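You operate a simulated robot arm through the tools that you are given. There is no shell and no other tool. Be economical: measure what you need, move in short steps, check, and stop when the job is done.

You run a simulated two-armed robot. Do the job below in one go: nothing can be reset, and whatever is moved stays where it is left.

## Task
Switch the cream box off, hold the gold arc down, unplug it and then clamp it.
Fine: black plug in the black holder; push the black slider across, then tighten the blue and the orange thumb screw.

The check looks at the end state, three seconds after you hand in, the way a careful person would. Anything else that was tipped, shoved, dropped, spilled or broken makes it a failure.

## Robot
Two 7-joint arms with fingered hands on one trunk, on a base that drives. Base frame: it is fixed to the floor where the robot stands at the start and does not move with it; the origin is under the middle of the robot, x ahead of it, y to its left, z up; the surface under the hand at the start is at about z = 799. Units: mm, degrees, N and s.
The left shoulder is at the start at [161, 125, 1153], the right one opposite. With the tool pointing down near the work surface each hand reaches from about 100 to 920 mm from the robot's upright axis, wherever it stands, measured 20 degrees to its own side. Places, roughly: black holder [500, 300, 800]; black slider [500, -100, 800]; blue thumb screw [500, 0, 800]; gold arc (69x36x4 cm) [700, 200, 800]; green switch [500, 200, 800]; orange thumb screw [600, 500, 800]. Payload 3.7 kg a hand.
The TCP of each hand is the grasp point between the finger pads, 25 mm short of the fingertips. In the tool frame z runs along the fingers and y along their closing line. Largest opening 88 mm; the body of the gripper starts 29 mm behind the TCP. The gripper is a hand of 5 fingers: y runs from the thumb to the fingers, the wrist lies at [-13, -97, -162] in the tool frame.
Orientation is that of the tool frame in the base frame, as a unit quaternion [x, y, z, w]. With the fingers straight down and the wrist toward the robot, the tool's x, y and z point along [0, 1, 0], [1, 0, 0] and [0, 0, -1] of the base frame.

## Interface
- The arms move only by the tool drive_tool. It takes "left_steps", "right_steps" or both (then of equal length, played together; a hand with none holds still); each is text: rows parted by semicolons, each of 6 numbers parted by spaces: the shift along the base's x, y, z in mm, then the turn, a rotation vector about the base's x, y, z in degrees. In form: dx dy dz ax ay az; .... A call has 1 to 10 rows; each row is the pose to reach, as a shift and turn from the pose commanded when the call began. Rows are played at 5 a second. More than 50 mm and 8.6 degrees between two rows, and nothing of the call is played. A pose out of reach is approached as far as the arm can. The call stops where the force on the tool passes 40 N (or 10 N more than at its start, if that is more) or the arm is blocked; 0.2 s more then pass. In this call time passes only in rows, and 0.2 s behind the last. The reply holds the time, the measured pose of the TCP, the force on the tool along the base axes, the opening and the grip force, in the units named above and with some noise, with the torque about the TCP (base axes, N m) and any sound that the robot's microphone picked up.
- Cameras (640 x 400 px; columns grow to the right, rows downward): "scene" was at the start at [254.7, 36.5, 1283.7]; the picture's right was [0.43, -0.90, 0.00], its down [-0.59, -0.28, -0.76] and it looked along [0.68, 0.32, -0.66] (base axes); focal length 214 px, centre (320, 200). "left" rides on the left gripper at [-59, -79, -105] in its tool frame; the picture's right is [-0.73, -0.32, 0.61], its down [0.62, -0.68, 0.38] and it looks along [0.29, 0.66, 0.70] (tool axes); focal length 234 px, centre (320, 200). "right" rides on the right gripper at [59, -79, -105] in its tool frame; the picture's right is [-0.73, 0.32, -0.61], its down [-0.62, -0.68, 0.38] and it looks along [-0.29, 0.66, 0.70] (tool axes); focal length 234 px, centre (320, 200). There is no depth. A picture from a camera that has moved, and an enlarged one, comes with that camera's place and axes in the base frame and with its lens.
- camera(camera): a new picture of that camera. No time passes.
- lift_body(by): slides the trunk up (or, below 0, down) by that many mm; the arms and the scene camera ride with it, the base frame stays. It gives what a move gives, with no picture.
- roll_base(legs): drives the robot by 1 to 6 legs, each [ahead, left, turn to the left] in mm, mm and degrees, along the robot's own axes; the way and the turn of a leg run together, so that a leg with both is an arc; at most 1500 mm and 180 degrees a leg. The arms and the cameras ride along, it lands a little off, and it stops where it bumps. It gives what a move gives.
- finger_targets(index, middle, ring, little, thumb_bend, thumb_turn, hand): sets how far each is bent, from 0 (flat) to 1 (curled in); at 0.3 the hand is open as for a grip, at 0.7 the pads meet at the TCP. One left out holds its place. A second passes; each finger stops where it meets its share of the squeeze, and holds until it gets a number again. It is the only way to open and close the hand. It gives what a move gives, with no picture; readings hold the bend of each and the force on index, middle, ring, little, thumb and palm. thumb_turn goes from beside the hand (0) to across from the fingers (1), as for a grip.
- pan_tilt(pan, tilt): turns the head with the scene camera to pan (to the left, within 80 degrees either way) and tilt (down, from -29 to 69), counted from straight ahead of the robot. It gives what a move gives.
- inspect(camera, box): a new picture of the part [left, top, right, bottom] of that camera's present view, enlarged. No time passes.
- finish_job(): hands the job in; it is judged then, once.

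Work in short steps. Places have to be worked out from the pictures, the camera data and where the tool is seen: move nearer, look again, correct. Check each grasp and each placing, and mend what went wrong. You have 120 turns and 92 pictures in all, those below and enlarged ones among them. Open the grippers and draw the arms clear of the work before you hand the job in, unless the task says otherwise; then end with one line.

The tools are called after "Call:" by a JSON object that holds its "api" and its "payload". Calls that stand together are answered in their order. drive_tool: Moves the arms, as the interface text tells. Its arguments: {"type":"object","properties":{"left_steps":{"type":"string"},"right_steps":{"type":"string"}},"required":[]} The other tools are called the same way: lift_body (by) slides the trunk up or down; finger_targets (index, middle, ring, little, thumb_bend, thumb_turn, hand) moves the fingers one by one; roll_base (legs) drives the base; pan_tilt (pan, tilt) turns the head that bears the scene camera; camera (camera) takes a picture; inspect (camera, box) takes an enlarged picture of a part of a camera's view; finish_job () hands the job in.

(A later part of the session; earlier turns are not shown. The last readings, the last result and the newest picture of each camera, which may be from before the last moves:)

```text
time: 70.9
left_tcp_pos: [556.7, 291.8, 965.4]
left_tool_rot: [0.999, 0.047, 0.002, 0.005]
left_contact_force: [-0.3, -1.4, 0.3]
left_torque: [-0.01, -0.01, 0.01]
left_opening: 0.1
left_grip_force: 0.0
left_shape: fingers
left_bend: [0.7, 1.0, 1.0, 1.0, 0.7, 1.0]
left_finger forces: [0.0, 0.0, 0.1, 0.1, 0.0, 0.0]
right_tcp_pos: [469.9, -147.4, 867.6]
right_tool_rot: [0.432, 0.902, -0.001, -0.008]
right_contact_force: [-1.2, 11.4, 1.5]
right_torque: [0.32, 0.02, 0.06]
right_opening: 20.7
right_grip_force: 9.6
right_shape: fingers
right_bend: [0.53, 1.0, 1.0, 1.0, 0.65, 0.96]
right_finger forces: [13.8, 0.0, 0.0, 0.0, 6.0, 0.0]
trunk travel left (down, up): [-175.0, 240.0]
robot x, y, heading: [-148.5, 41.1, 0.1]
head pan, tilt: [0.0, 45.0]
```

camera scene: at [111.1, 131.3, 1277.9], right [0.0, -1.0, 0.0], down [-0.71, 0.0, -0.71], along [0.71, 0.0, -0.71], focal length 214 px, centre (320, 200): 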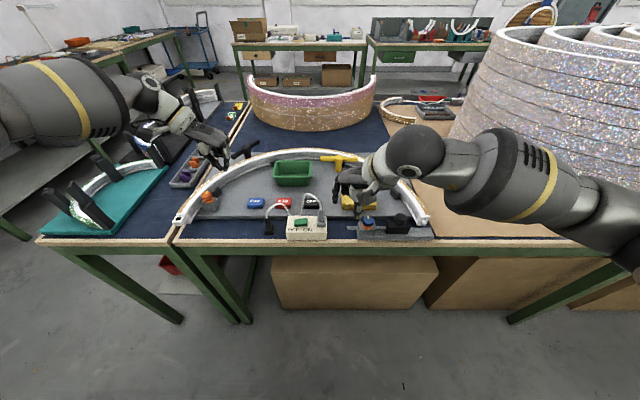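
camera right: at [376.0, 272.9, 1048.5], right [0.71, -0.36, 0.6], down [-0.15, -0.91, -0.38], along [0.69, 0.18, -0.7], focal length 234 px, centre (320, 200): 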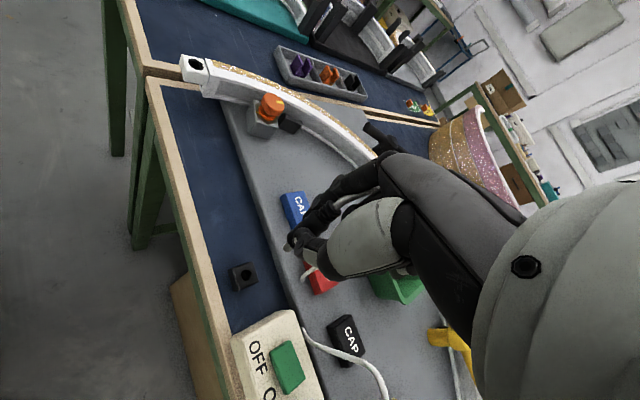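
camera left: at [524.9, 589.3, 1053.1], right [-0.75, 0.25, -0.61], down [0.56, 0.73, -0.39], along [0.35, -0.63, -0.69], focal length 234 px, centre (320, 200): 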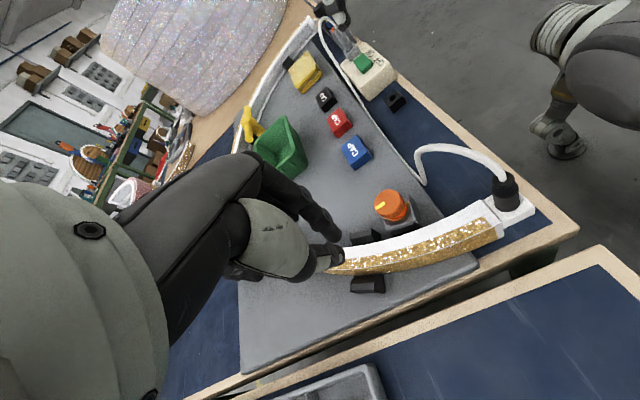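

The stop gives 11 N of resistance: the slider is fully across. I release it and move above the blue knob with the hand turned toward +85° so that it can wind clockwise.

Call:
{"api": "finger_targets", "payload": {"hand": "right", "index": 0.4, "thumb_bend": 0.4}}

Call:
{"api": "drive_tool", "payload": {"right_steps": "0 0 30 0 0 0; 0 0 62 0 0 0; 0 30 64 0 0 8; 0 65 64 0 0 16; 0 100 64 0 0 24; 0 130 64 0 0 32; 0 150 64 0 0 40; 0 157 60 0 0 47"}}

Call:
{"api": "inspect", "payload": {"camera": "right", "box": [180, 120, 420, 320]}}

```text
time: 71.9
left_tcp_pos: [555.6, 291.8, 966.0]
left_tool_rot: [0.999, 0.048, 0.001, 0.004]
left_contact_force: [0.3, -0.2, 0.9]
left_torque: [0.0, 0.02, 0.0]
left_opening: 0.1
left_grip_force: 0.0
left_shape: fingers
left_bend: [0.7, 1.0, 1.0, 1.0, 0.7, 1.0]
left_finger forces: [0.0, 0.1, 0.0, 0.1, 0.0, 0.0]
right_tcp_pos: [469.9, -148.7, 868.2]
right_tool_rot: [0.431, 0.902, -0.002, -0.007]
right_contact_force: [0.7, -0.4, 0.5]
right_torque: [-0.01, -0.03, -0.01]
right_opening: 63.4
right_grip_force: 0.0
right_shape: fingers
right_bend: [0.4, 1.0, 1.0, 1.0, 0.4, 0.97]
right_finger forces: [0.1, 0.1, 0.0, 0.0, 0.1, 0.1]
trunk travel left (down, up): [-175.0, 240.0]
robot x, y, heading: [-148.8, 42.9, 0.1]
head pan, tilt: [0.0, 45.0]
```

```text
time: 73.7
left_tcp_pos: [557.3, 295.6, 963.2]
left_tool_rot: [0.999, 0.047, 0.0, 0.006]
left_contact_force: [1.3, 0.7, -0.4]
left_torque: [-0.03, 0.04, -0.02]
left_opening: 0.0
left_grip_force: 0.1
left_shape: fingers
left_bend: [0.7, 1.0, 1.0, 1.0, 0.7, 1.0]
left_finger forces: [0.0, 0.0, 0.0, 0.1, 0.0, 0.0]
right_tcp_pos: [381.4, 25.8, 893.3]
right_tool_rot: [0.087, 0.996, -0.008, 0.022]
right_contact_force: [1.1, 0.7, 0.4]
right_torque: [-0.02, 0.01, 0.02]
right_opening: 63.6
right_grip_force: 0.1
right_shape: fingers
right_bend: [0.4, 1.0, 1.0, 1.0, 0.4, 0.98]
right_finger forces: [0.0, 0.0, 0.0, 0.0, 0.1, 0.1]
right hand out of reach, approached as far as the arm can: row 4, 5, 6, 7, 8
trunk travel left (down, up): [-175.0, 240.0]
robot x, y, heading: [-147.9, 41.4, 0.3]
head pan, tilt: [0.0, 45.0]
```

```text
2.00 times, centred on (300, 220) of right
camera zoom: at [304.5, -39.7, 996.6], right [0.75, 0.2, 0.63], down [0.51, -0.79, -0.35], along [0.43, 0.58, -0.69], focal length 468 px, centre (360, 160)
```

zoom: 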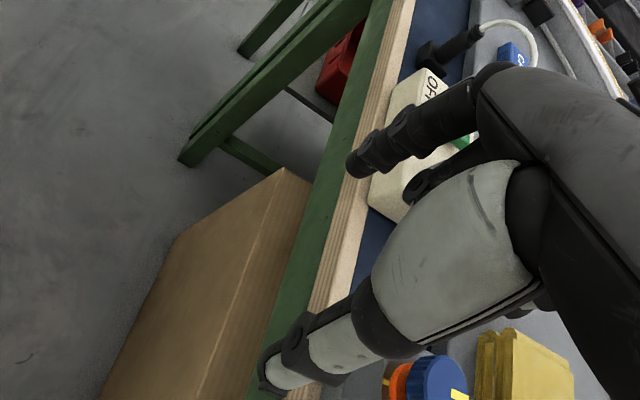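

The arm deviated at this base place (nothing touched). I back the base off, shift it left so the blue knob lies well on the right arm's own side, and raise the hand.

Call:
{"api": "roll_base", "payload": {"legs": [[-100, 0, 0], [0, 175, 0]]}}

Call:
{"api": "drive_tool", "payload": {"right_steps": "0 0 20 0 0 -8; 0 0 50 0 0 -16; 0 0 80 0 0 -24"}}

```text
time: 76.7
left_tcp_pos: [454.3, 466.2, 965.4]
left_tool_rot: [0.999, 0.047, 0.0, 0.005]
left_contact_force: [-0.3, 0.3, -0.4]
left_torque: [0.01, 0.01, -0.01]
left_opening: 0.0
left_grip_force: 0.1
left_shape: fingers
left_bend: [0.7, 1.0, 1.0, 1.0, 0.7, 1.0]
left_finger forces: [0.1, 0.0, 0.0, 0.1, 0.0, 0.1]
right_tcp_pos: [279.8, 197.4, 893.2]
right_tool_rot: [0.086, 0.996, -0.006, 0.021]
right_contact_force: [1.1, -0.6, 0.5]
right_torque: [0.03, 0.0, -0.02]
right_opening: 63.5
right_grip_force: 0.1
right_shape: fingers
right_bend: [0.4, 1.0, 1.0, 1.0, 0.4, 0.98]
right_finger forces: [0.0, 0.0, 0.0, 0.1, 0.0, 0.0]
trunk travel left (down, up): [-175.0, 240.0]
robot x, y, heading: [-247.8, 211.4, 0.3]
head pan, tilt: [0.0, 45.0]
```

```text
time: 77.5
left_tcp_pos: [455.1, 464.5, 966.2]
left_tool_rot: [0.999, 0.048, 0.001, 0.004]
left_contact_force: [0.9, -0.8, 0.2]
left_torque: [0.03, 0.03, 0.03]
left_opening: 0.1
left_grip_force: 0.1
left_shape: fingers
left_bend: [0.7, 1.0, 1.0, 1.0, 0.7, 1.0]
left_finger forces: [0.0, 0.0, 0.0, 0.0, 0.0, 0.0]
right_tcp_pos: [280.2, 197.0, 974.8]
right_tool_rot: [0.293, 0.956, -0.01, 0.02]
right_contact_force: [-0.1, 0.2, -0.3]
right_torque: [0.0, -0.01, 0.01]
right_opening: 63.5
right_grip_force: 0.0
right_shape: fingers
right_bend: [0.4, 1.0, 1.0, 1.0, 0.4, 0.98]
right_finger forces: [0.0, 0.0, 0.0, 0.0, 0.0, 0.0]
trunk travel left (down, up): [-175.0, 240.0]
robot x, y, heading: [-254.2, 213.6, 0.0]
head pan, tilt: [0.0, 45.0]
```

Now I swing the right hand out to its own side (y≈10) at height, turn it to about +85°, then drive forward.

Call:
{"api": "drive_tool", "payload": {"right_steps": "0 -40 0 0 0 0; 0 -80 0 0 0 0; 0 -120 0 0 0 0; 0 -155 0 0 0 0; 0 -187 0 0 0 7; 0 -187 0 0 0 14; 0 -187 0 0 0 21; 0 -187 0 0 0 28; 0 -187 0 0 0 35"}}

```text
time: 79.5
left_tcp_pos: [455.9, 465.6, 965.3]
left_tool_rot: [0.999, 0.046, 0.001, 0.005]
left_contact_force: [0.1, 0.3, -0.3]
left_torque: [-0.04, 0.01, 0.0]
left_opening: 0.0
left_grip_force: 0.0
left_shape: fingers
left_bend: [0.7, 1.0, 1.0, 1.0, 0.7, 1.0]
left_finger forces: [0.0, 0.0, 0.0, 0.1, 0.1, 0.1]
right_tcp_pos: [191.3, 148.9, 901.3]
right_tool_rot: [0.0, 0.999, -0.006, 0.033]
right_contact_force: [-0.3, -0.3, 0.4]
right_torque: [-0.01, -0.01, 0.01]
right_opening: 63.5
right_grip_force: 0.0
right_shape: fingers
right_bend: [0.4, 1.0, 1.0, 1.0, 0.4, 0.98]
right_finger forces: [0.0, 0.0, 0.0, 0.0, 0.0, 0.0]
right hand out of reach, approached as far as the arm can: row 4, 5, 6, 7, 8, 9
trunk travel left (down, up): [-175.0, 240.0]
robot x, y, heading: [-250.5, 215.6, 0.3]
head pan, tilt: [0.0, 45.0]
```

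The right arm can't turn that far on its own side, but the left hand turned well to −85°. I use the left hand for both screws, starting with orange: drive forward, raise the right hand out of the way and turn the left hand back counter‑clockwise above the orange knob.

Call:
{"api": "roll_base", "payload": {"legs": [[110, 0, 0]]}}

Call:
{"api": "drive_tool", "payload": {"right_steps": "0 0 30 0 0 -8; 0 0 60 0 0 -16; 0 0 90 0 0 -24; 0 0 120 0 0 -32; 0 0 120 0 0 -40; 0 0 120 0 0 -40; 0 0 120 0 0 -40; 0 0 120 0 0 -40; 0 0 120 0 0 -40; 0 0 120 0 0 -40", "left_steps": "0 0 0 0 0 8.5; 0 0 0 0 0 17; 0 0 0 0 0 25.5; 0 0 0 0 0 34; 0 0 0 0 0 42.5; 0 0 0 0 0 51; 0 0 0 0 0 59.5; 0 0 0 0 0 68; 0 0 0 0 0 76.5; 0 0 0 0 0 85"}}

Call:
{"api": "drive_tool", "payload": {"left_steps": "0 0 0 0 0 8.5; 0 0 0 0 0 17; 0 0 0 0 0 25.5; 0 0 0 0 0 34; 0 0 0 0 0 42.5"}}

```text
time: 80.7
left_tcp_pos: [566.6, 464.6, 964.7]
left_tool_rot: [0.999, 0.047, 0.001, 0.005]
left_contact_force: [-0.3, -0.5, -0.4]
left_torque: [-0.03, 0.03, 0.01]
left_opening: 0.1
left_grip_force: 0.1
left_shape: fingers
left_bend: [0.7, 1.0, 1.0, 1.0, 0.7, 1.0]
left_finger forces: [0.1, 0.0, 0.0, 0.1, 0.0, 0.1]
right_tcp_pos: [300.4, 148.0, 901.3]
right_tool_rot: [0.001, 0.999, -0.006, 0.032]
right_contact_force: [1.0, -0.5, -0.6]
right_torque: [0.03, 0.0, 0.0]
right_opening: 63.4
right_grip_force: 0.0
right_shape: fingers
right_bend: [0.4, 1.0, 1.0, 1.0, 0.4, 0.98]
right_finger forces: [0.0, 0.0, 0.1, 0.0, 0.0, 0.1]
trunk travel left (down, up): [-175.0, 240.0]
robot x, y, heading: [-139.3, 214.2, 0.1]
head pan, tilt: [0.0, 45.0]
```

```text
time: 82.8
left_tcp_pos: [564.5, 464.5, 964.8]
left_tool_rot: [0.704, 0.71, 0.004, 0.001]
left_contact_force: [-0.1, -0.5, -0.9]
left_torque: [-0.02, -0.01, -0.03]
left_opening: 0.0
left_grip_force: 0.0
left_shape: fingers
left_bend: [0.7, 1.0, 1.0, 1.0, 0.7, 1.0]
left_finger forces: [0.1, 0.0, 0.0, 0.0, 0.1, 0.0]
right_tcp_pos: [328.5, 154.9, 1025.2]
right_tool_rot: [0.342, 0.939, -0.017, 0.028]
right_contact_force: [-0.6, -1.1, 0.3]
right_torque: [0.02, -0.04, -0.03]
right_opening: 63.3
right_grip_force: 0.2
right_shape: fingers
right_bend: [0.4, 1.0, 1.0, 1.0, 0.4, 0.98]
right_finger forces: [0.0, 0.0, 0.1, 0.0, 0.0, 0.0]
right hand out of reach, approached as far as the arm can: row 3, 4, 5, 6, 7, 8, 9, 10
trunk travel left (down, up): [-175.0, 240.0]
robot x, y, heading: [-142.5, 214.7, 0.2]
head pan, tilt: [0.0, 45.0]
```

```text
time: 84.0
left_tcp_pos: [565.1, 464.3, 965.2]
left_tool_rot: [0.399, 0.917, 0.004, 0.001]
left_contact_force: [-1.0, -0.5, 0.1]
left_torque: [-0.03, 0.0, -0.03]
left_opening: 0.1
left_grip_force: 0.2
left_shape: fingers
left_bend: [0.7, 1.0, 1.0, 1.0, 0.7, 1.0]
left_finger forces: [0.0, 0.0, 0.0, 0.1, 0.0, 0.0]
right_tcp_pos: [327.7, 154.3, 1025.1]
right_tool_rot: [0.342, 0.939, -0.017, 0.028]
right_contact_force: [0.3, 0.4, 0.2]
right_torque: [0.0, -0.03, 0.04]
right_opening: 63.6
right_grip_force: 0.1
right_shape: fingers
right_bend: [0.4, 1.0, 1.0, 1.0, 0.4, 0.98]
right_finger forces: [0.0, 0.1, 0.0, 0.0, 0.0, 0.0]
trunk travel left (down, up): [-175.0, 240.0]
robot x, y, heading: [-139.6, 212.9, 0.1]
head pan, tilt: [0.0, 45.0]
```

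The left hand turns freely from −85° to +43°. I open its pinch and lower it over the orange knob (555, 461) to check alignment.

Call:
{"api": "finger_targets", "payload": {"hand": "left", "index": 0.4, "thumb_bend": 0.4}}

Call:
{"api": "drive_tool", "payload": {"left_steps": "-6 2 -25 0 0 0; -11 4 -60 0 0 0"}}

Call:
{"api": "inspect", "payload": {"camera": "left", "box": [220, 130, 420, 310]}}

```text
time: 85.0
left_tcp_pos: [565.4, 464.9, 966.2]
left_tool_rot: [0.399, 0.917, 0.005, 0.001]
left_contact_force: [-0.9, 0.2, -0.4]
left_torque: [0.0, 0.0, 0.02]
left_opening: 63.0
left_grip_force: 0.1
left_shape: fingers
left_bend: [0.4, 1.0, 1.0, 1.0, 0.4, 0.99]
left_finger forces: [0.0, 0.0, 0.0, 0.0, 0.1, 0.0]
right_tcp_pos: [328.3, 154.3, 1025.7]
right_tool_rot: [0.342, 0.939, -0.017, 0.028]
right_contact_force: [0.0, 0.8, -0.8]
right_torque: [-0.01, -0.01, 0.02]
right_opening: 63.6
right_grip_force: 0.1
right_shape: fingers
right_bend: [0.4, 1.0, 1.0, 1.0, 0.4, 0.98]
right_finger forces: [0.1, 0.0, 0.0, 0.0, 0.0, 0.1]
trunk travel left (down, up): [-175.0, 240.0]
robot x, y, heading: [-139.4, 211.6, 0.0]
head pan, tilt: [0.0, 45.0]
```

```text
time: 85.7
left_tcp_pos: [554.8, 470.5, 903.8]
left_tool_rot: [0.399, 0.917, 0.004, 0.001]
left_contact_force: [0.3, 0.8, 0.3]
left_torque: [-0.02, -0.02, -0.01]
left_opening: 63.0
left_grip_force: 0.1
left_shape: fingers
left_bend: [0.4, 1.0, 1.0, 1.0, 0.4, 0.99]
left_finger forces: [0.0, 0.0, 0.0, 0.1, 0.1, 0.1]
right_tcp_pos: [328.9, 155.3, 1024.4]
right_tool_rot: [0.342, 0.939, -0.017, 0.028]
right_contact_force: [1.6, 0.3, -0.1]
right_torque: [0.02, 0.0, 0.0]
right_opening: 63.7
right_grip_force: 0.0
right_shape: fingers
right_bend: [0.4, 1.0, 1.0, 1.0, 0.4, 0.98]
right_finger forces: [0.1, 0.1, 0.0, 0.1, 0.1, 0.1]
trunk travel left (down, up): [-175.0, 240.0]
robot x, y, heading: [-140.6, 211.3, -0.0]
head pan, tilt: [0.0, 45.0]
```

```text
2.22 times, centred on (320, 220) of left
camera zoom: at [536.4, 371.1, 1007.5], right [0.26, -0.75, -0.61], down [-0.92, 0.0, -0.39], along [0.29, 0.66, -0.69], focal length 520 px, centre (320, 156)
```

zoom: 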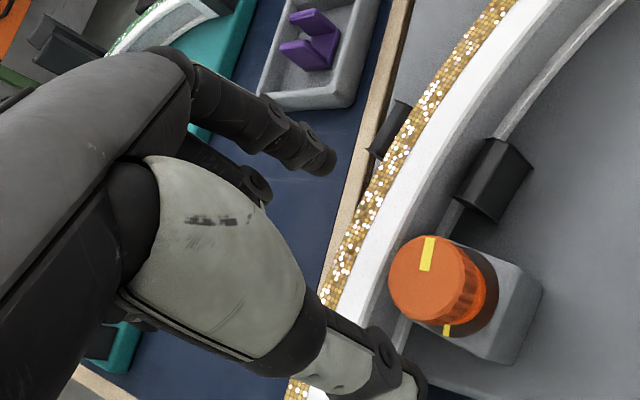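

The knob is at about (557.5, 458) and my grip centre is 3 mm off. I correct, descend to z 867 and pinch.

Call:
{"api": "drive_tool", "payload": {"left_steps": "1 -2.7 -18 0 0 0; 1 -2.7 -37 0 0 0"}}

Call:
{"api": "finger_targets", "payload": {"hand": "left", "index": 0.8, "thumb_bend": 0.8}}

```text
time: 86.2
left_tcp_pos: [555.1, 467.3, 868.7]
left_tool_rot: [0.399, 0.917, 0.005, 0.001]
left_contact_force: [0.1, -0.3, 0.4]
left_torque: [0.0, 0.01, 0.0]
left_opening: 63.1
left_grip_force: 0.0
left_shape: fingers
left_bend: [0.4, 1.0, 1.0, 1.0, 0.4, 0.99]
left_finger forces: [0.0, 0.1, 0.0, 0.0, 0.1, 0.0]
right_tcp_pos: [327.3, 154.2, 1025.7]
right_tool_rot: [0.343, 0.939, -0.018, 0.028]
right_contact_force: [-0.9, -0.9, 0.4]
right_torque: [0.0, 0.01, 0.0]
right_opening: 63.5
right_grip_force: 0.1
right_shape: fingers
right_bend: [0.4, 1.0, 1.0, 1.0, 0.4, 0.98]
right_finger forces: [0.0, 0.1, 0.0, 0.0, 0.0, 0.1]
trunk travel left (down, up): [-175.0, 240.0]
robot x, y, heading: [-142.2, 214.8, 0.0]
head pan, tilt: [0.0, 45.0]
```

```text
time: 87.2
left_tcp_pos: [555.5, 465.1, 867.7]
left_tool_rot: [0.401, 0.916, 0.004, 0.0]
left_contact_force: [-6.8, -1.7, -3.8]
left_torque: [-0.04, 0.11, 0.02]
left_opening: 18.3
left_grip_force: 12.3
left_shape: fingers
left_bend: [0.57, 1.0, 1.0, 1.0, 0.63, 1.0]
left_finger forces: [9.8, 0.0, 0.1, 0.0, 14.7, 0.0]
right_tcp_pos: [327.6, 154.8, 1024.8]
right_tool_rot: [0.343, 0.939, -0.016, 0.029]
right_contact_force: [1.0, 0.1, -0.5]
right_torque: [-0.03, -0.01, 0.04]
right_opening: 63.5
right_grip_force: 0.1
right_shape: fingers
right_bend: [0.4, 1.0, 1.0, 1.0, 0.4, 0.98]
right_finger forces: [0.0, 0.1, 0.0, 0.0, 0.1, 0.1]
trunk travel left (down, up): [-175.0, 240.0]
robot x, y, heading: [-142.5, 214.1, 0.4]
head pan, tilt: [0.0, 45.0]
```

Gripped at 12 N. I turn clockwise 85° around the knob's axis, letting the TCP orbit accordingly.

Call:
{"api": "drive_tool", "payload": {"left_steps": "1.4 0.2 0 0 0 -8.5; 2.7 0.3 0 0 0 -17; 4.1 0.1 0 0 0 -25.5; 5.4 -0.3 0 0 0 -34; 6.6 -0.9 0 0 0 -42.5; 7.8 -1.6 0 0 0 -51; 8.8 -2.5 0 0 0 -59.5; 9.7 -3.6 0 0 0 -68; 10.4 -4.7 0 0 0 -76.5; 10.9 -6 0 0 0 -85"}}

Call:
{"api": "inspect", "payload": {"camera": "left", "box": [250, 170, 430, 310]}}

```text
time: 89.5
left_tcp_pos: [566.0, 463.1, 862.0]
left_tool_rot: [0.914, 0.407, 0.0, 0.001]
left_contact_force: [3.5, 10.1, -16.3]
left_torque: [0.17, -0.12, 0.0]
left_opening: 16.2
left_grip_force: 11.6
left_shape: fingers
left_bend: [0.71, 1.0, 1.0, 1.0, 0.64, 1.0]
left_finger forces: [7.7, 0.0, 0.0, 0.0, 15.2, 0.0]
right_tcp_pos: [328.5, 154.8, 1024.2]
right_tool_rot: [0.342, 0.939, -0.018, 0.026]
right_contact_force: [-0.1, -0.2, 0.2]
right_torque: [0.01, -0.01, 0.02]
right_opening: 63.7
right_grip_force: 0.1
right_shape: fingers
right_bend: [0.4, 1.0, 1.0, 1.0, 0.4, 0.98]
right_finger forces: [0.0, 0.1, 0.0, 0.0, 0.0, 0.0]
trunk travel left (down, up): [-175.0, 240.0]
robot x, y, heading: [-140.3, 214.0, -0.0]
head pan, tilt: [0.0, 45.0]
```

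```text
2.86 times, centred on (340, 240) of left
camera zoom: at [467.7, 471.7, 967.3], right [-0.73, -0.32, -0.61], down [-0.09, 0.92, -0.38], along [0.68, -0.22, -0.7], focal length 669 px, centre (263, 86)
```

zoom: 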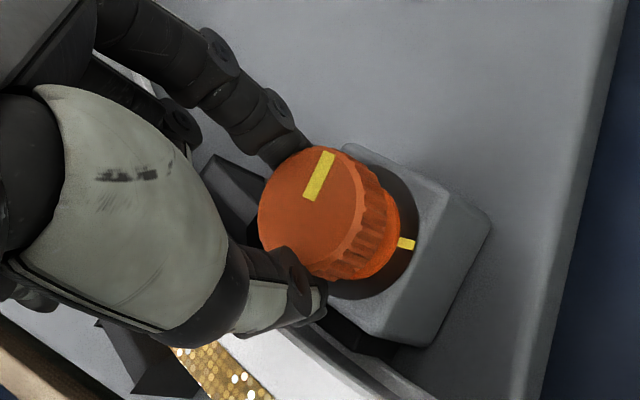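

The knob turned 90° clockwise (mark from +x to −y) and sinks as it tightens. I follow it down a few mm and turn on to about −93°.

Call:
{"api": "drive_tool", "payload": {"left_steps": "0.3 -1.3 -4 0 0 -8.5; 0.5 -2.6 -5 0 0 -17; 0.4 -4 -5 0 0 -25.5; 0.2 -5.3 -6 0 0 -34; -0.3 -6.6 -6 0 0 -42.5; -0.9 -7.8 -6 0 0 -51"}}

```text
time: 90.8
left_tcp_pos: [567.0, 452.2, 861.1]
left_tool_rot: [1.0, -0.028, 0.002, 0.005]
left_contact_force: [7.3, 5.8, -7.6]
left_torque: [-0.01, -0.08, -0.07]
left_opening: 12.3
left_grip_force: 10.1
left_shape: fingers
left_bend: [0.72, 1.0, 1.0, 1.0, 0.64, 1.0]
left_finger forces: [5.9, 0.0, 0.0, 0.1, 13.7, 0.1]
right_tcp_pos: [329.7, 154.0, 1024.6]
right_tool_rot: [0.344, 0.939, -0.017, 0.027]
right_contact_force: [0.5, 0.4, 0.1]
right_torque: [0.02, 0.04, 0.02]
right_opening: 63.6
right_grip_force: 0.1
right_shape: fingers
right_bend: [0.4, 1.0, 1.0, 1.0, 0.4, 0.98]
right_finger forces: [0.0, 0.1, 0.0, 0.1, 0.0, 0.0]
trunk travel left (down, up): [-175.0, 240.0]
robot x, y, heading: [-137.1, 212.3, 0.1]
head pan, tilt: [0.0, 45.0]
```

Still turning easily with little torque. I try continuing in the same grip to about −127°.

Call:
{"api": "drive_tool", "payload": {"left_steps": "-0.9 -1.1 0 0 0 -8.5; -1.8 -2.1 -1 0 0 -17; -2.9 -2.9 -1 0 0 -25.5; -4.1 -3.5 -2 0 0 -34"}}

Call:
{"api": "inspect", "payload": {"camera": "left", "box": [250, 170, 430, 310]}}

```text
time: 91.8
left_tcp_pos: [527.8, 454.0, 874.1]
left_tool_rot: [0.947, -0.32, 0.0, 0.005]
left_contact_force: [-0.3, -0.3, -0.1]
left_torque: [-0.01, 0.01, 0.0]
left_opening: 0.2
left_grip_force: 0.1
left_shape: fingers
left_bend: [0.73, 1.0, 1.0, 1.0, 0.76, 1.0]
left_finger forces: [0.0, 0.0, 0.0, 0.0, 0.0, 0.0]
left hand out of reach, approached as far as the arm can: row 2, 3, 4
right_tcp_pos: [327.8, 154.0, 1026.4]
right_tool_rot: [0.343, 0.939, -0.017, 0.028]
right_contact_force: [-0.3, -1.0, 0.2]
right_torque: [-0.01, -0.02, -0.01]
right_opening: 63.4
right_grip_force: 0.0
right_shape: fingers
right_bend: [0.4, 1.0, 1.0, 1.0, 0.4, 0.98]
right_finger forces: [0.0, 0.1, 0.0, 0.1, 0.1, 0.1]
trunk travel left (down, up): [-175.0, 240.0]
robot x, y, heading: [-138.8, 210.5, -0.0]
head pan, tilt: [0.0, 45.0]
```

```text
2.86 times, centred on (340, 240) of left
camera zoom: at [528.7, 552.6, 977.0], right [-0.38, 0.69, -0.61], down [0.91, 0.16, -0.39], along [-0.17, -0.7, -0.69], focal length 669 px, centre (263, 86)
```

zoom: 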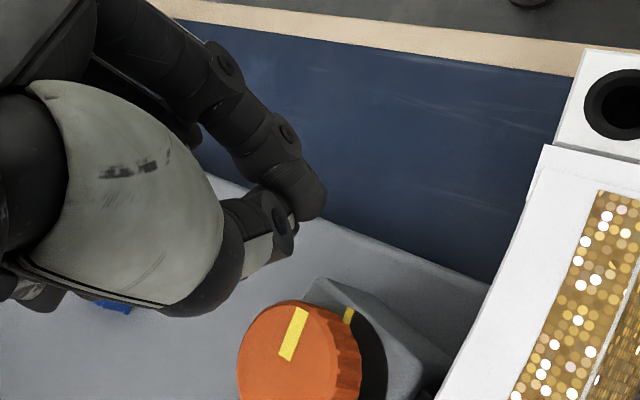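

The orange knob has sunk and its mark now lines up with the base mark (half a turn): tight. I raise the left hand, turn it back, and drive right so the left hand can do the blue screw the same way.

Call:
{"api": "drive_tool", "payload": {"left_steps": "4 3 35 0 0 8.5; 4 3 70 0 0 17; 4 3 100 0 0 25.5; 4 3 110 0 0 34; 4 3 110 0 0 42.5; 4 3 110 0 0 51; 4 3 110 0 0 59.5; 4 3 110 0 0 68; 4 3 110 0 0 76.5; 4 3 110 0 0 85"}}

Call:
{"api": "roll_base", "payload": {"legs": [[-95, 0, 0], [0, -450, 0]]}}

Call:
{"api": "drive_tool", "payload": {"left_steps": "0 0 0 0 0 8.5; 0 0 0 0 0 17; 0 0 0 0 0 25.5; 0 0 0 0 0 34; 0 0 0 0 0 42.5; 0 0 0 0 0 51; 0 0 0 0 0 59.5; 0 0 0 0 0 68; 0 0 0 0 0 76.5; 0 0 0 0 0 85"}}

Call:
{"api": "finger_targets", "payload": {"hand": "left", "index": 0.4, "thumb_bend": 0.4}}

```text
time: 94.0
left_tcp_pos: [531.3, 456.9, 983.5]
left_tool_rot: [0.914, 0.406, 0.004, 0.004]
left_contact_force: [0.1, -0.2, 0.1]
left_torque: [0.02, 0.0, 0.02]
left_opening: 0.0
left_grip_force: 0.1
left_shape: fingers
left_bend: [0.73, 1.0, 1.0, 1.0, 0.76, 1.0]
left_finger forces: [0.0, 0.0, 0.1, 0.0, 0.0, 0.1]
right_tcp_pos: [327.4, 153.9, 1025.8]
right_tool_rot: [0.342, 0.939, -0.017, 0.029]
right_contact_force: [0.3, 0.5, -0.4]
right_torque: [-0.04, 0.0, 0.02]
right_opening: 63.6
right_grip_force: 0.1
right_shape: fingers
right_bend: [0.4, 1.0, 1.0, 1.0, 0.4, 0.98]
right_finger forces: [0.1, 0.1, 0.0, 0.0, 0.0, 0.0]
trunk travel left (down, up): [-175.0, 240.0]
robot x, y, heading: [-141.1, 216.1, 0.2]
head pan, tilt: [0.0, 45.0]
```

```text
time: 99.2
left_tcp_pos: [437.7, 9.3, 984.5]
left_tool_rot: [0.914, 0.406, 0.003, 0.004]
left_contact_force: [-0.3, 1.1, 0.2]
left_torque: [0.02, 0.0, -0.01]
left_opening: 0.0
left_grip_force: 0.0
left_shape: fingers
left_bend: [0.73, 1.0, 1.0, 1.0, 0.76, 1.0]
left_finger forces: [0.0, 0.1, 0.0, 0.1, 0.1, 0.1]
right_tcp_pos: [234.1, -294.1, 1026.2]
right_tool_rot: [0.343, 0.939, -0.016, 0.028]
right_contact_force: [-1.2, 0.5, 0.2]
right_torque: [0.02, 0.01, -0.02]
right_opening: 63.8
right_grip_force: 0.2
right_shape: fingers
right_bend: [0.4, 1.0, 1.0, 1.0, 0.4, 0.98]
right_finger forces: [0.1, 0.1, 0.0, 0.1, 0.0, 0.0]
trunk travel left (down, up): [-175.0, 240.0]
robot x, y, heading: [-233.1, -231.7, 0.2]
head pan, tilt: [0.0, 45.0]
```

```text
time: 101.4
left_tcp_pos: [440.2, 9.8, 983.4]
left_tool_rot: [0.399, 0.917, 0.004, 0.001]
left_contact_force: [0.5, 0.0, 0.6]
left_torque: [-0.02, -0.01, 0.03]
left_opening: 0.0
left_grip_force: 0.1
left_shape: fingers
left_bend: [0.73, 1.0, 1.0, 1.0, 0.76, 1.0]
left_finger forces: [0.0, 0.1, 0.1, 0.0, 0.0, 0.0]
right_tcp_pos: [233.9, -292.9, 1026.3]
right_tool_rot: [0.343, 0.939, -0.017, 0.029]
right_contact_force: [-0.8, -0.1, 0.1]
right_torque: [0.0, -0.01, -0.02]
right_opening: 63.7
right_grip_force: 0.1
right_shape: fingers
right_bend: [0.4, 1.0, 1.0, 1.0, 0.4, 0.98]
right_finger forces: [0.0, 0.1, 0.1, 0.1, 0.0, 0.0]
trunk travel left (down, up): [-175.0, 240.0]
robot x, y, heading: [-231.8, -231.8, 0.1]
head pan, tilt: [0.0, 45.0]
```

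```text
time: 102.4
left_tcp_pos: [438.8, 10.1, 983.7]
left_tool_rot: [0.399, 0.917, 0.004, 0.0]
left_contact_force: [-0.1, 0.0, 0.1]
left_torque: [-0.01, 0.02, 0.02]
left_opening: 62.8
left_grip_force: 0.1
left_shape: fingers
left_bend: [0.4, 1.0, 1.0, 1.0, 0.4, 0.99]
left_finger forces: [0.0, 0.0, 0.0, 0.1, 0.0, 0.0]
right_tcp_pos: [233.2, -292.5, 1025.5]
right_tool_rot: [0.342, 0.939, -0.016, 0.028]
right_contact_force: [-0.5, -0.1, -0.4]
right_torque: [0.02, 0.0, 0.01]
right_opening: 63.6
right_grip_force: 0.0
right_shape: fingers
right_bend: [0.4, 1.0, 1.0, 1.0, 0.4, 0.98]
right_finger forces: [0.0, 0.0, 0.0, 0.1, 0.1, 0.0]
trunk travel left (down, up): [-175.0, 240.0]
robot x, y, heading: [-231.7, -234.7, -0.1]
head pan, tilt: [0.0, 45.0]
```

Now I bring the left hand over the blue knob, with a bit more counter‑clockwise turn for range, and look.

Call:
{"api": "drive_tool", "payload": {"left_steps": "7 2 -25 0 0 6; 14 4 -50 0 0 12; 21 6 -73 0 0 17"}}

Call:
{"api": "inspect", "payload": {"camera": "left", "box": [220, 130, 460, 330]}}

```text
time: 103.2
left_tcp_pos: [460.2, 16.1, 910.8]
left_tool_rot: [0.258, 0.966, 0.004, 0.001]
left_contact_force: [1.0, -0.4, 0.5]
left_torque: [0.0, 0.0, 0.02]
left_opening: 63.2
left_grip_force: 0.0
left_shape: fingers
left_bend: [0.4, 1.0, 1.0, 1.0, 0.4, 0.99]
left_finger forces: [0.0, 0.0, 0.1, 0.1, 0.0, 0.1]
right_tcp_pos: [235.4, -294.0, 1024.6]
right_tool_rot: [0.343, 0.939, -0.018, 0.028]
right_contact_force: [-1.1, 0.4, 0.4]
right_torque: [0.04, 0.02, -0.03]
right_opening: 63.3
right_grip_force: 0.1
right_shape: fingers
right_bend: [0.4, 1.0, 1.0, 1.0, 0.4, 0.98]
right_finger forces: [0.0, 0.0, 0.1, 0.1, 0.0, 0.0]
trunk travel left (down, up): [-175.0, 240.0]
robot x, y, heading: [-233.5, -233.1, 0.1]
head pan, tilt: [0.0, 45.0]
```

```text
2.00 times, centred on (340, 230) of left
camera zoom: at [471.3, -83.3, 1013.8], right [0.47, -0.64, -0.61], down [-0.88, -0.28, -0.39], along [0.08, 0.72, -0.69], focal length 468 px, centre (280, 140)
```

zoom: 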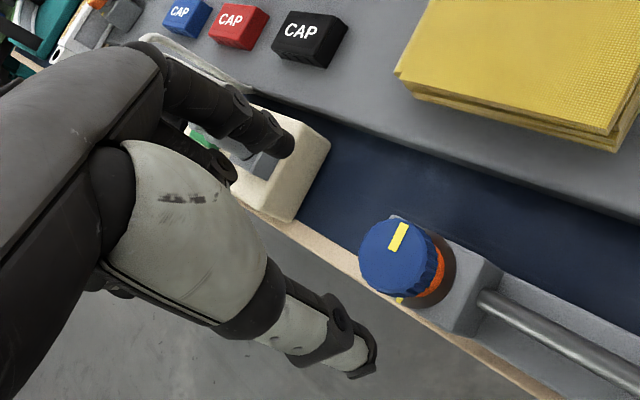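

The blue knob is roughly 3–4 mm forward and 3 mm right of my grip centre. I shift and lower to z 885, then look again with less parallax.

Call:
{"api": "drive_tool", "payload": {"left_steps": "2 -2 -12 0 0 0; 3.5 -2.8 -26 0 0 0"}}

Call:
{"api": "inspect", "payload": {"camera": "left", "box": [240, 150, 420, 310]}}

```text
time: 103.8
left_tcp_pos: [463.9, 12.3, 884.2]
left_tool_rot: [0.26, 0.966, 0.005, 0.001]
left_contact_force: [0.4, 1.0, -0.5]
left_torque: [-0.02, 0.02, 0.0]
left_opening: 62.9
left_grip_force: 0.0
left_shape: fingers
left_bend: [0.4, 1.0, 1.0, 1.0, 0.4, 0.99]
left_finger forces: [0.0, 0.1, 0.0, 0.0, 0.0, 0.0]
right_tcp_pos: [234.5, -293.5, 1026.2]
right_tool_rot: [0.342, 0.939, -0.017, 0.029]
right_contact_force: [-0.7, -0.3, -0.5]
right_torque: [0.0, 0.0, -0.01]
right_opening: 63.5
right_grip_force: 0.0
right_shape: fingers
right_bend: [0.4, 1.0, 1.0, 1.0, 0.4, 0.98]
right_finger forces: [0.1, 0.0, 0.1, 0.0, 0.0, 0.1]
trunk travel left (down, up): [-175.0, 240.0]
robot x, y, heading: [-229.7, -232.1, 0.3]
head pan, tilt: [0.0, 45.0]
```

```text
2.50 times, centred on (330, 230) of left
camera zoom: at [473.6, -86.5, 988.6], right [0.47, -0.64, -0.61], down [-0.88, -0.27, -0.39], along [0.08, 0.72, -0.69], focal length 585 px, centre (295, 125)
```

zoom: 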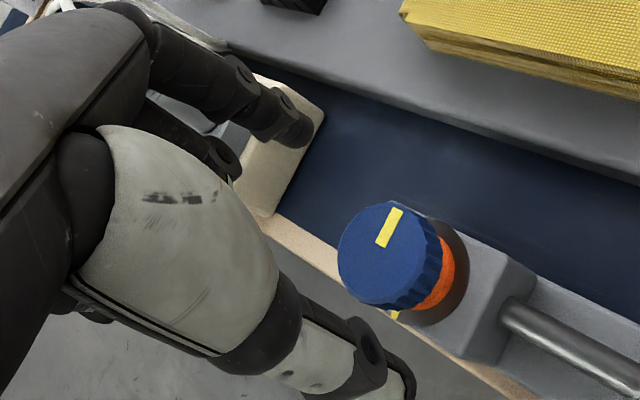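

Knob top solves to (467, 1, 855), within about 1 mm of the grip centre. I descend to z 866 and pinch.

Call:
{"api": "drive_tool", "payload": {"left_steps": "0.6 -1.2 -9 0 0 0; 0.6 -1.2 -18 0 0 0"}}

Call:
{"api": "finger_targets", "payload": {"hand": "left", "index": 0.8, "thumb_bend": 0.8}}

```text
time: 104.4
left_tcp_pos: [463.9, 11.0, 866.6]
left_tool_rot: [0.26, 0.966, 0.004, 0.0]
left_contact_force: [0.7, 0.7, -0.6]
left_torque: [0.0, -0.01, 0.03]
left_opening: 62.9
left_grip_force: 0.1
left_shape: fingers
left_bend: [0.4, 1.0, 1.0, 1.0, 0.4, 0.99]
left_finger forces: [0.1, 0.1, 0.0, 0.0, 0.0, 0.1]
right_tcp_pos: [234.3, -293.4, 1025.6]
right_tool_rot: [0.343, 0.939, -0.017, 0.028]
right_contact_force: [0.1, 0.3, 0.8]
right_torque: [-0.02, 0.01, 0.0]
right_opening: 63.5
right_grip_force: 0.0
right_shape: fingers
right_bend: [0.4, 1.0, 1.0, 1.0, 0.4, 0.98]
right_finger forces: [0.0, 0.0, 0.0, 0.0, 0.1, 0.0]
trunk travel left (down, up): [-175.0, 240.0]
robot x, y, heading: [-233.0, -235.8, 0.3]
head pan, tilt: [0.0, 45.0]
```

```text
time: 105.4
left_tcp_pos: [461.7, 10.5, 866.0]
left_tool_rot: [0.26, 0.966, 0.004, -0.002]
left_contact_force: [-5.0, -5.4, -2.6]
left_torque: [-0.08, 0.1, 0.04]
left_opening: 18.6
left_grip_force: 12.5
left_shape: fingers
left_bend: [0.71, 1.0, 1.0, 1.0, 0.63, 1.0]
left_finger forces: [9.8, 0.0, 0.0, 0.1, 15.8, 0.0]
right_tcp_pos: [234.6, -294.2, 1026.8]
right_tool_rot: [0.343, 0.939, -0.017, 0.029]
right_contact_force: [0.8, -0.1, 0.1]
right_torque: [-0.03, 0.03, 0.01]
right_opening: 63.9
right_grip_force: 0.1
right_shape: fingers
right_bend: [0.4, 1.0, 1.0, 1.0, 0.4, 0.98]
right_finger forces: [0.0, 0.0, 0.0, 0.0, 0.0, 0.0]
trunk travel left (down, up): [-175.0, 240.0]
robot x, y, heading: [-230.6, -232.8, 0.2]
head pan, tilt: [0.0, 45.0]
```

Gripped at 12 N. I turn clockwise 85° around the blue knob, following it down slightly.

Call:
{"api": "drive_tool", "payload": {"left_steps": "1.2 0.6 0 0 0 -8.5; 2.5 1 -0.5 0 0 -17; 3.9 1.2 -1 0 0 -25.5; 5.2 1.3 -1 0 0 -34; 6.6 1.1 -1.5 0 0 -42.5; 7.9 0.7 -2 0 0 -51; 9.1 0.1 -2.5 0 0 -59.5; 10.3 -0.6 -3 0 0 -68; 11.3 -1.5 -3.5 0 0 -76.5; 12.2 -2.6 -4 0 0 -85"}}

```text
time: 107.6
left_tcp_pos: [474.9, 11.3, 863.5]
left_tool_rot: [0.844, 0.536, 0.004, 0.005]
left_contact_force: [-7.6, 3.7, -1.4]
left_torque: [0.08, 0.2, -0.02]
left_opening: 17.2
left_grip_force: 10.4
left_shape: fingers
left_bend: [0.72, 1.0, 1.0, 1.0, 0.62, 1.0]
left_finger forces: [6.3, 0.0, 0.1, 0.0, 14.4, 0.0]
right_tcp_pos: [233.4, -292.7, 1026.0]
right_tool_rot: [0.342, 0.939, -0.017, 0.029]
right_contact_force: [0.2, 0.0, -0.4]
right_torque: [-0.01, 0.03, 0.02]
right_opening: 63.4
right_grip_force: 0.0
right_shape: fingers
right_bend: [0.4, 1.0, 1.0, 1.0, 0.4, 0.98]
right_finger forces: [0.0, 0.0, 0.1, 0.1, 0.1, 0.0]
trunk travel left (down, up): [-175.0, 240.0]
robot x, y, heading: [-233.6, -235.5, 0.1]
head pan, tilt: [0.0, 45.0]
```

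Good. I continue clockwise to about −93° in the same grip.

Call:
{"api": "drive_tool", "payload": {"left_steps": "0.7 -1.1 -0.5 0 0 -8.5; 1.2 -2.4 -1 0 0 -17; 1.5 -3.7 -1.5 0 0 -25.5; 1.7 -5 -2 0 0 -34; 1.6 -6.4 -2 0 0 -42.5; 1.4 -7.7 -2.5 0 0 -51; 0.9 -9 -3 0 0 -59.5; 0.3 -10.2 -3 0 0 -68"}}

Call:
{"api": "inspect", "payload": {"camera": "left", "box": [250, 170, 430, 310]}}

```text
time: 108.0
left_tcp_pos: [475.6, 24.8, 851.8]
left_tool_rot: [0.858, 0.513, -0.001, -0.004]
left_contact_force: [8.0, 3.6, 14.9]
left_torque: [-0.14, -0.22, 0.14]
left_opening: 0.0
left_grip_force: 12.7
left_shape: fingers
left_bend: [0.72, 1.0, 1.0, 1.0, 0.78, 1.0]
left_finger forces: [25.4, 0.1, 0.0, 0.0, 0.0, 0.0]
right_tcp_pos: [235.0, -291.6, 1027.0]
right_tool_rot: [0.342, 0.939, -0.017, 0.029]
right_contact_force: [-0.1, 1.3, -0.5]
right_torque: [0.03, 0.04, -0.01]
right_opening: 63.2
right_grip_force: 0.1
right_shape: fingers
right_bend: [0.4, 1.0, 1.0, 1.0, 0.4, 0.98]
right_finger forces: [0.0, 0.0, 0.0, 0.0, 0.0, 0.0]
trunk travel left (down, up): [-175.0, 240.0]
robot x, y, heading: [-232.0, -231.2, 0.2]
head pan, tilt: [0.0, 45.0]
stopped in row 1 (left hand): the force on the tool passed its limit at 61 N (the readings are from after the stop); the commanded pose is now the measured one
```

```text
2.86 times, centred on (340, 240) of left
camera zoom: at [378.3, 8.7, 957.0], right [-0.63, -0.48, -0.61], down [-0.31, 0.87, -0.38], along [0.71, -0.05, -0.7], focal length 669 px, centre (263, 86)
```

zoom: 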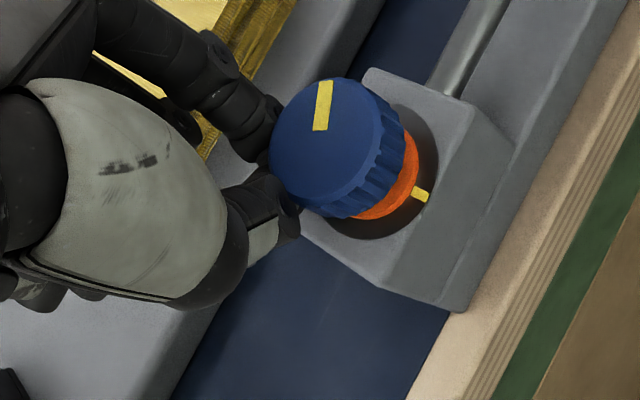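

The pinch slipped off to the side after about 70° of turn. I lift, reopen, wind the hand back to +43° and recentre on the knob, now judged at (465, 4.5).

Call:
{"api": "drive_tool", "payload": {"left_steps": "0 2 20 0 0 0; 0 2 50 0 0 8; 0 0 58 0 0 16; 0 0 58 0 0 24; -3 -3 58 0 0 32; -6 -6 58 0 0 40; -9 -9 58 0 0 48; -12 -11 58 0 0 56; -12.8 -11.4 58 0 0 64; -12.8 -11.4 58 0 0 72"}}

Call:
{"api": "finger_targets", "payload": {"hand": "left", "index": 0.4, "thumb_bend": 0.4}}

Call:
{"api": "drive_tool", "payload": {"left_steps": "0 0 -10 0 0 0; 0 0 -22 0 0 0"}}

Call:
{"api": "inspect", "payload": {"camera": "left", "box": [240, 150, 420, 310]}}

```text
time: 110.2
left_tcp_pos: [458.2, 11.8, 905.6]
left_tool_rot: [0.392, 0.92, -0.01, -0.005]
left_contact_force: [0.2, 0.0, -0.4]
left_torque: [-0.03, -0.03, 0.0]
left_opening: 0.2
left_grip_force: 0.0
left_shape: fingers
left_bend: [0.72, 1.0, 1.0, 1.0, 0.78, 1.0]
left_finger forces: [0.0, 0.1, 0.0, 0.1, 0.1, 0.0]
right_tcp_pos: [234.5, -295.1, 1026.3]
right_tool_rot: [0.343, 0.939, -0.019, 0.028]
right_contact_force: [-0.1, -0.1, -1.1]
right_torque: [0.0, 0.02, 0.0]
right_opening: 63.6
right_grip_force: 0.1
right_shape: fingers
right_bend: [0.4, 1.0, 1.0, 1.0, 0.4, 0.98]
right_finger forces: [0.0, 0.1, 0.0, 0.0, 0.1, 0.1]
trunk travel left (down, up): [-175.0, 240.0]
robot x, y, heading: [-229.7, -233.9, 0.2]
head pan, tilt: [0.0, 45.0]
```

```text
time: 111.2
left_tcp_pos: [457.8, 12.1, 906.1]
left_tool_rot: [0.394, 0.919, -0.009, -0.006]
left_contact_force: [0.2, 0.5, 0.4]
left_torque: [0.0, -0.01, 0.03]
left_opening: 62.7
left_grip_force: 0.1
left_shape: fingers
left_bend: [0.4, 1.0, 1.0, 1.0, 0.4, 0.99]
left_finger forces: [0.0, 0.0, 0.0, 0.0, 0.0, 0.0]
right_tcp_pos: [234.5, -294.5, 1025.3]
right_tool_rot: [0.343, 0.939, -0.016, 0.029]
right_contact_force: [-0.5, -0.5, -0.7]
right_torque: [0.03, 0.0, 0.02]
right_opening: 63.4
right_grip_force: 0.1
right_shape: fingers
right_bend: [0.4, 1.0, 1.0, 1.0, 0.4, 0.98]
right_finger forces: [0.0, 0.0, 0.0, 0.1, 0.1, 0.0]
trunk travel left (down, up): [-175.0, 240.0]
robot x, y, heading: [-232.6, -237.1, 0.3]
head pan, tilt: [0.0, 45.0]
```

```text
time: 111.8
left_tcp_pos: [459.3, 12.2, 882.7]
left_tool_rot: [0.393, 0.92, -0.008, -0.005]
left_contact_force: [0.6, -0.6, -0.6]
left_torque: [0.02, 0.01, 0.01]
left_opening: 62.9
left_grip_force: 0.0
left_shape: fingers
left_bend: [0.4, 1.0, 1.0, 1.0, 0.4, 0.99]
left_finger forces: [0.0, 0.0, 0.1, 0.0, 0.0, 0.1]
right_tcp_pos: [235.7, -294.0, 1025.4]
right_tool_rot: [0.343, 0.939, -0.017, 0.028]
right_contact_force: [0.4, 0.2, 0.5]
right_torque: [-0.01, -0.01, -0.02]
right_opening: 63.4
right_grip_force: 0.0
right_shape: fingers
right_bend: [0.4, 1.0, 1.0, 1.0, 0.4, 0.98]
right_finger forces: [0.0, 0.0, 0.0, 0.0, 0.1, 0.1]
trunk travel left (down, up): [-175.0, 240.0]
robot x, y, heading: [-232.7, -234.3, 0.2]
head pan, tilt: [0.0, 45.0]
```

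```text
2.50 times, centred on (330, 230) of left
camera zoom: at [443.4, -84.4, 988.9], right [0.26, -0.76, -0.6], down [-0.93, -0.02, -0.37], along [0.26, 0.65, -0.71], focal length 585 px, centre (295, 125)
```

zoom: 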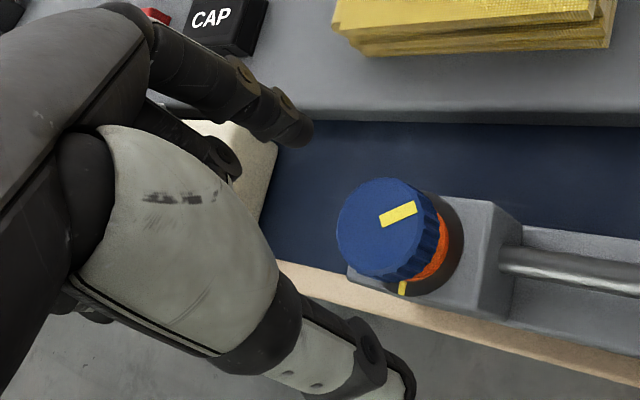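

I shift 5 mm forward and 2 mm left, go lower on the knob (z 861) and pinch harder.

Call:
{"api": "drive_tool", "payload": {"left_steps": "5.2 1.8 0 0 0 0; 5.2 1.8 -12 0 0 0; 5.2 1.8 -21.5 0 0 0"}}

Call:
{"api": "finger_targets", "payload": {"hand": "left", "index": 0.72, "thumb_bend": 0.72}}

Call:
{"api": "finger_targets", "payload": {"hand": "left", "index": 0.9, "thumb_bend": 0.9}}

```text
time: 112.6
left_tcp_pos: [463.0, 14.6, 862.5]
left_tool_rot: [0.393, 0.919, -0.009, -0.006]
left_contact_force: [0.6, 0.0, 0.1]
left_torque: [0.0, -0.03, 0.01]
left_opening: 63.1
left_grip_force: 0.1
left_shape: fingers
left_bend: [0.4, 1.0, 1.0, 1.0, 0.4, 0.99]
left_finger forces: [0.0, 0.0, 0.0, 0.1, 0.0, 0.0]
right_tcp_pos: [234.8, -293.7, 1025.7]
right_tool_rot: [0.343, 0.939, -0.017, 0.027]
right_contact_force: [0.4, 0.1, 0.5]
right_torque: [0.0, 0.0, -0.02]
right_opening: 63.4
right_grip_force: 0.0
right_shape: fingers
right_bend: [0.4, 1.0, 1.0, 1.0, 0.4, 0.98]
right_finger forces: [0.0, 0.0, 0.0, 0.1, 0.0, 0.1]
trunk travel left (down, up): [-175.0, 240.0]
robot x, y, heading: [-232.0, -229.8, 0.2]
head pan, tilt: [0.0, 45.0]
```

```text
time: 113.6
left_tcp_pos: [462.9, 14.7, 862.5]
left_tool_rot: [0.393, 0.919, -0.009, -0.006]
left_contact_force: [-1.3, 0.9, -1.8]
left_torque: [0.01, 0.02, 0.0]
left_opening: 17.7
left_grip_force: 7.8
left_shape: fingers
left_bend: [0.6, 1.0, 1.0, 1.0, 0.62, 1.0]
left_finger forces: [7.0, 0.0, 0.0, 0.1, 7.4, 0.0]
right_tcp_pos: [234.8, -293.5, 1025.0]
right_tool_rot: [0.343, 0.939, -0.018, 0.028]
right_contact_force: [0.0, -0.4, -1.0]
right_torque: [0.0, 0.01, 0.02]
right_opening: 63.5
right_grip_force: 0.1
right_shape: fingers
right_bend: [0.4, 1.0, 1.0, 1.0, 0.4, 0.98]
right_finger forces: [0.0, 0.0, 0.0, 0.0, 0.0, 0.0]
trunk travel left (down, up): [-175.0, 240.0]
robot x, y, heading: [-230.8, -230.2, 0.1]
head pan, tilt: [0.0, 45.0]
```

```text
time: 114.6
left_tcp_pos: [462.6, 15.8, 861.5]
left_tool_rot: [0.394, 0.919, -0.01, -0.006]
left_contact_force: [-10.5, -2.7, -6.6]
left_torque: [-0.02, 0.09, -0.03]
left_opening: 12.9
left_grip_force: 13.3
left_shape: fingers
left_bend: [0.71, 1.0, 1.0, 1.0, 0.71, 1.0]
left_finger forces: [8.8, 0.0, 0.0, 0.0, 18.0, 0.0]
right_tcp_pos: [234.9, -295.3, 1024.7]
right_tool_rot: [0.344, 0.938, -0.017, 0.029]
right_contact_force: [0.2, 0.2, -0.5]
right_torque: [0.0, 0.01, 0.02]
right_opening: 63.2
right_grip_force: 0.0
right_shape: fingers
right_bend: [0.4, 1.0, 1.0, 1.0, 0.4, 0.98]
right_finger forces: [0.0, 0.0, 0.0, 0.1, 0.0, 0.0]
trunk travel left (down, up): [-175.0, 240.0]
robot x, y, heading: [-232.4, -233.6, 0.1]
head pan, tilt: [0.0, 45.0]
```

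The first light pinch was symmetric, so the hand is centred. I ease the squeeze a little and turn clockwise 85°.

Call:
{"api": "finger_targets", "payload": {"hand": "left", "index": 0.77, "thumb_bend": 0.77}}

Call:
{"api": "drive_tool", "payload": {"left_steps": "1.4 0.2 0 0 0 -8.5; 2.7 0.3 0 0 0 -17; 4.1 0.1 -0.5 0 0 -25.5; 5.4 -0.3 -1 0 0 -34; 6.6 -0.9 -1 0 0 -42.5; 7.8 -1.6 -1.5 0 0 -51; 8.8 -2.5 -2 0 0 -59.5; 9.7 -3.6 -2 0 0 -68; 10.4 -4.7 -2.5 0 0 -76.5; 10.9 -6 -3 0 0 -85"}}

```text
time: 115.6
left_tcp_pos: [464.4, 15.3, 861.7]
left_tool_rot: [0.393, 0.92, -0.009, -0.006]
left_contact_force: [-0.8, 4.4, -5.4]
left_torque: [0.14, 0.03, -0.01]
left_opening: 13.0
left_grip_force: 10.0
left_shape: fingers
left_bend: [0.72, 1.0, 1.0, 1.0, 0.67, 1.0]
left_finger forces: [10.2, 0.1, 0.1, 0.0, 10.2, 0.1]
right_tcp_pos: [234.9, -293.4, 1025.0]
right_tool_rot: [0.343, 0.939, -0.017, 0.028]
right_contact_force: [-0.3, -0.8, -0.7]
right_torque: [0.0, 0.01, -0.03]
right_opening: 63.2
right_grip_force: 0.0
right_shape: fingers
right_bend: [0.4, 1.0, 1.0, 1.0, 0.4, 0.98]
right_finger forces: [0.1, 0.0, 0.1, 0.0, 0.0, 0.0]
trunk travel left (down, up): [-175.0, 240.0]
robot x, y, heading: [-231.3, -229.2, 0.2]
head pan, tilt: [0.0, 45.0]
```

```text
time: 117.8
left_tcp_pos: [475.6, 9.1, 859.0]
left_tool_rot: [0.911, 0.411, -0.002, -0.008]
left_contact_force: [8.5, 4.3, -0.2]
left_torque: [0.08, -0.15, 0.0]
left_opening: 12.6
left_grip_force: 11.1
left_shape: fingers
left_bend: [0.73, 1.0, 1.0, 1.0, 0.67, 1.0]
left_finger forces: [10.8, 0.0, 0.1, 0.0, 12.1, 0.1]
right_tcp_pos: [235.1, -292.6, 1024.1]
right_tool_rot: [0.343, 0.939, -0.017, 0.029]
right_contact_force: [0.0, 0.4, 0.5]
right_torque: [-0.02, 0.03, 0.0]
right_opening: 63.1
right_grip_force: 0.0
right_shape: fingers
right_bend: [0.4, 1.0, 1.0, 1.0, 0.4, 0.98]
right_finger forces: [0.0, 0.0, 0.0, 0.0, 0.0, 0.0]
trunk travel left (down, up): [-175.0, 240.0]
robot x, y, heading: [-240.8, -233.1, 0.1]
head pan, tilt: [0.0, 45.0]
```

The grip held. I continue clockwise to −93°.

Call:
{"api": "drive_tool", "payload": {"left_steps": "0.6 -1.1 -0.5 0 0 -8.5; 1 -2.2 -1 0 0 -17; 1 -3.4 -1.5 0 0 -25.5; 0.8 -4.7 -2 0 0 -34; 0.4 -6 -2 0 0 -42.5; 0 -7.2 -2 0 0 -51"}}

Call:
{"api": "inspect", "payload": {"camera": "left", "box": [250, 170, 430, 310]}}

```text
time: 119.2
left_tcp_pos: [477.4, -1.1, 856.5]
left_tool_rot: [1.0, -0.021, 0.004, -0.01]
left_contact_force: [22.7, -2.6, 2.4]
left_torque: [-0.08, -0.41, 0.07]
left_opening: 4.4
left_grip_force: 12.1
left_shape: fingers
left_bend: [0.73, 1.0, 1.0, 1.0, 0.69, 1.0]
left_finger forces: [16.1, 0.1, 0.1, 0.0, 8.3, 0.1]
right_tcp_pos: [237.6, -295.3, 1024.4]
right_tool_rot: [0.344, 0.938, -0.017, 0.028]
right_contact_force: [0.2, -0.6, 0.0]
right_torque: [0.01, 0.03, -0.01]
right_opening: 63.5
right_grip_force: 0.0
right_shape: fingers
right_bend: [0.4, 1.0, 1.0, 1.0, 0.4, 0.98]
right_finger forces: [0.1, 0.0, 0.1, 0.1, 0.0, 0.0]
trunk travel left (down, up): [-175.0, 240.0]
robot x, y, heading: [-232.0, -231.1, 0.2]
head pan, tilt: [0.0, 45.0]
```

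```text
2.86 times, centred on (340, 240) of left
camera zoom: at [421.8, 77.1, 962.3], right [-0.71, 0.36, -0.61], down [0.65, 0.66, -0.37], along [0.27, -0.66, -0.71], focal length 669 px, centre (263, 86)
```

zoom: 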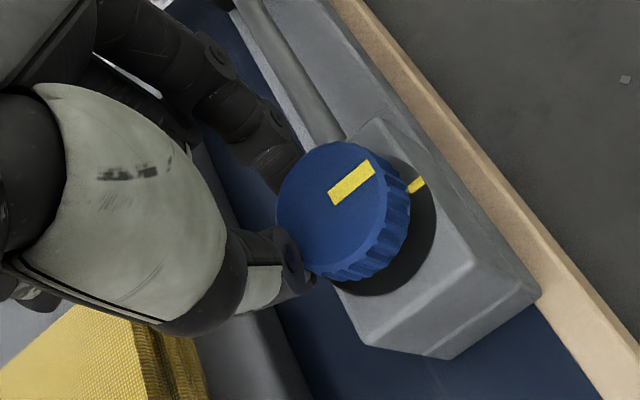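

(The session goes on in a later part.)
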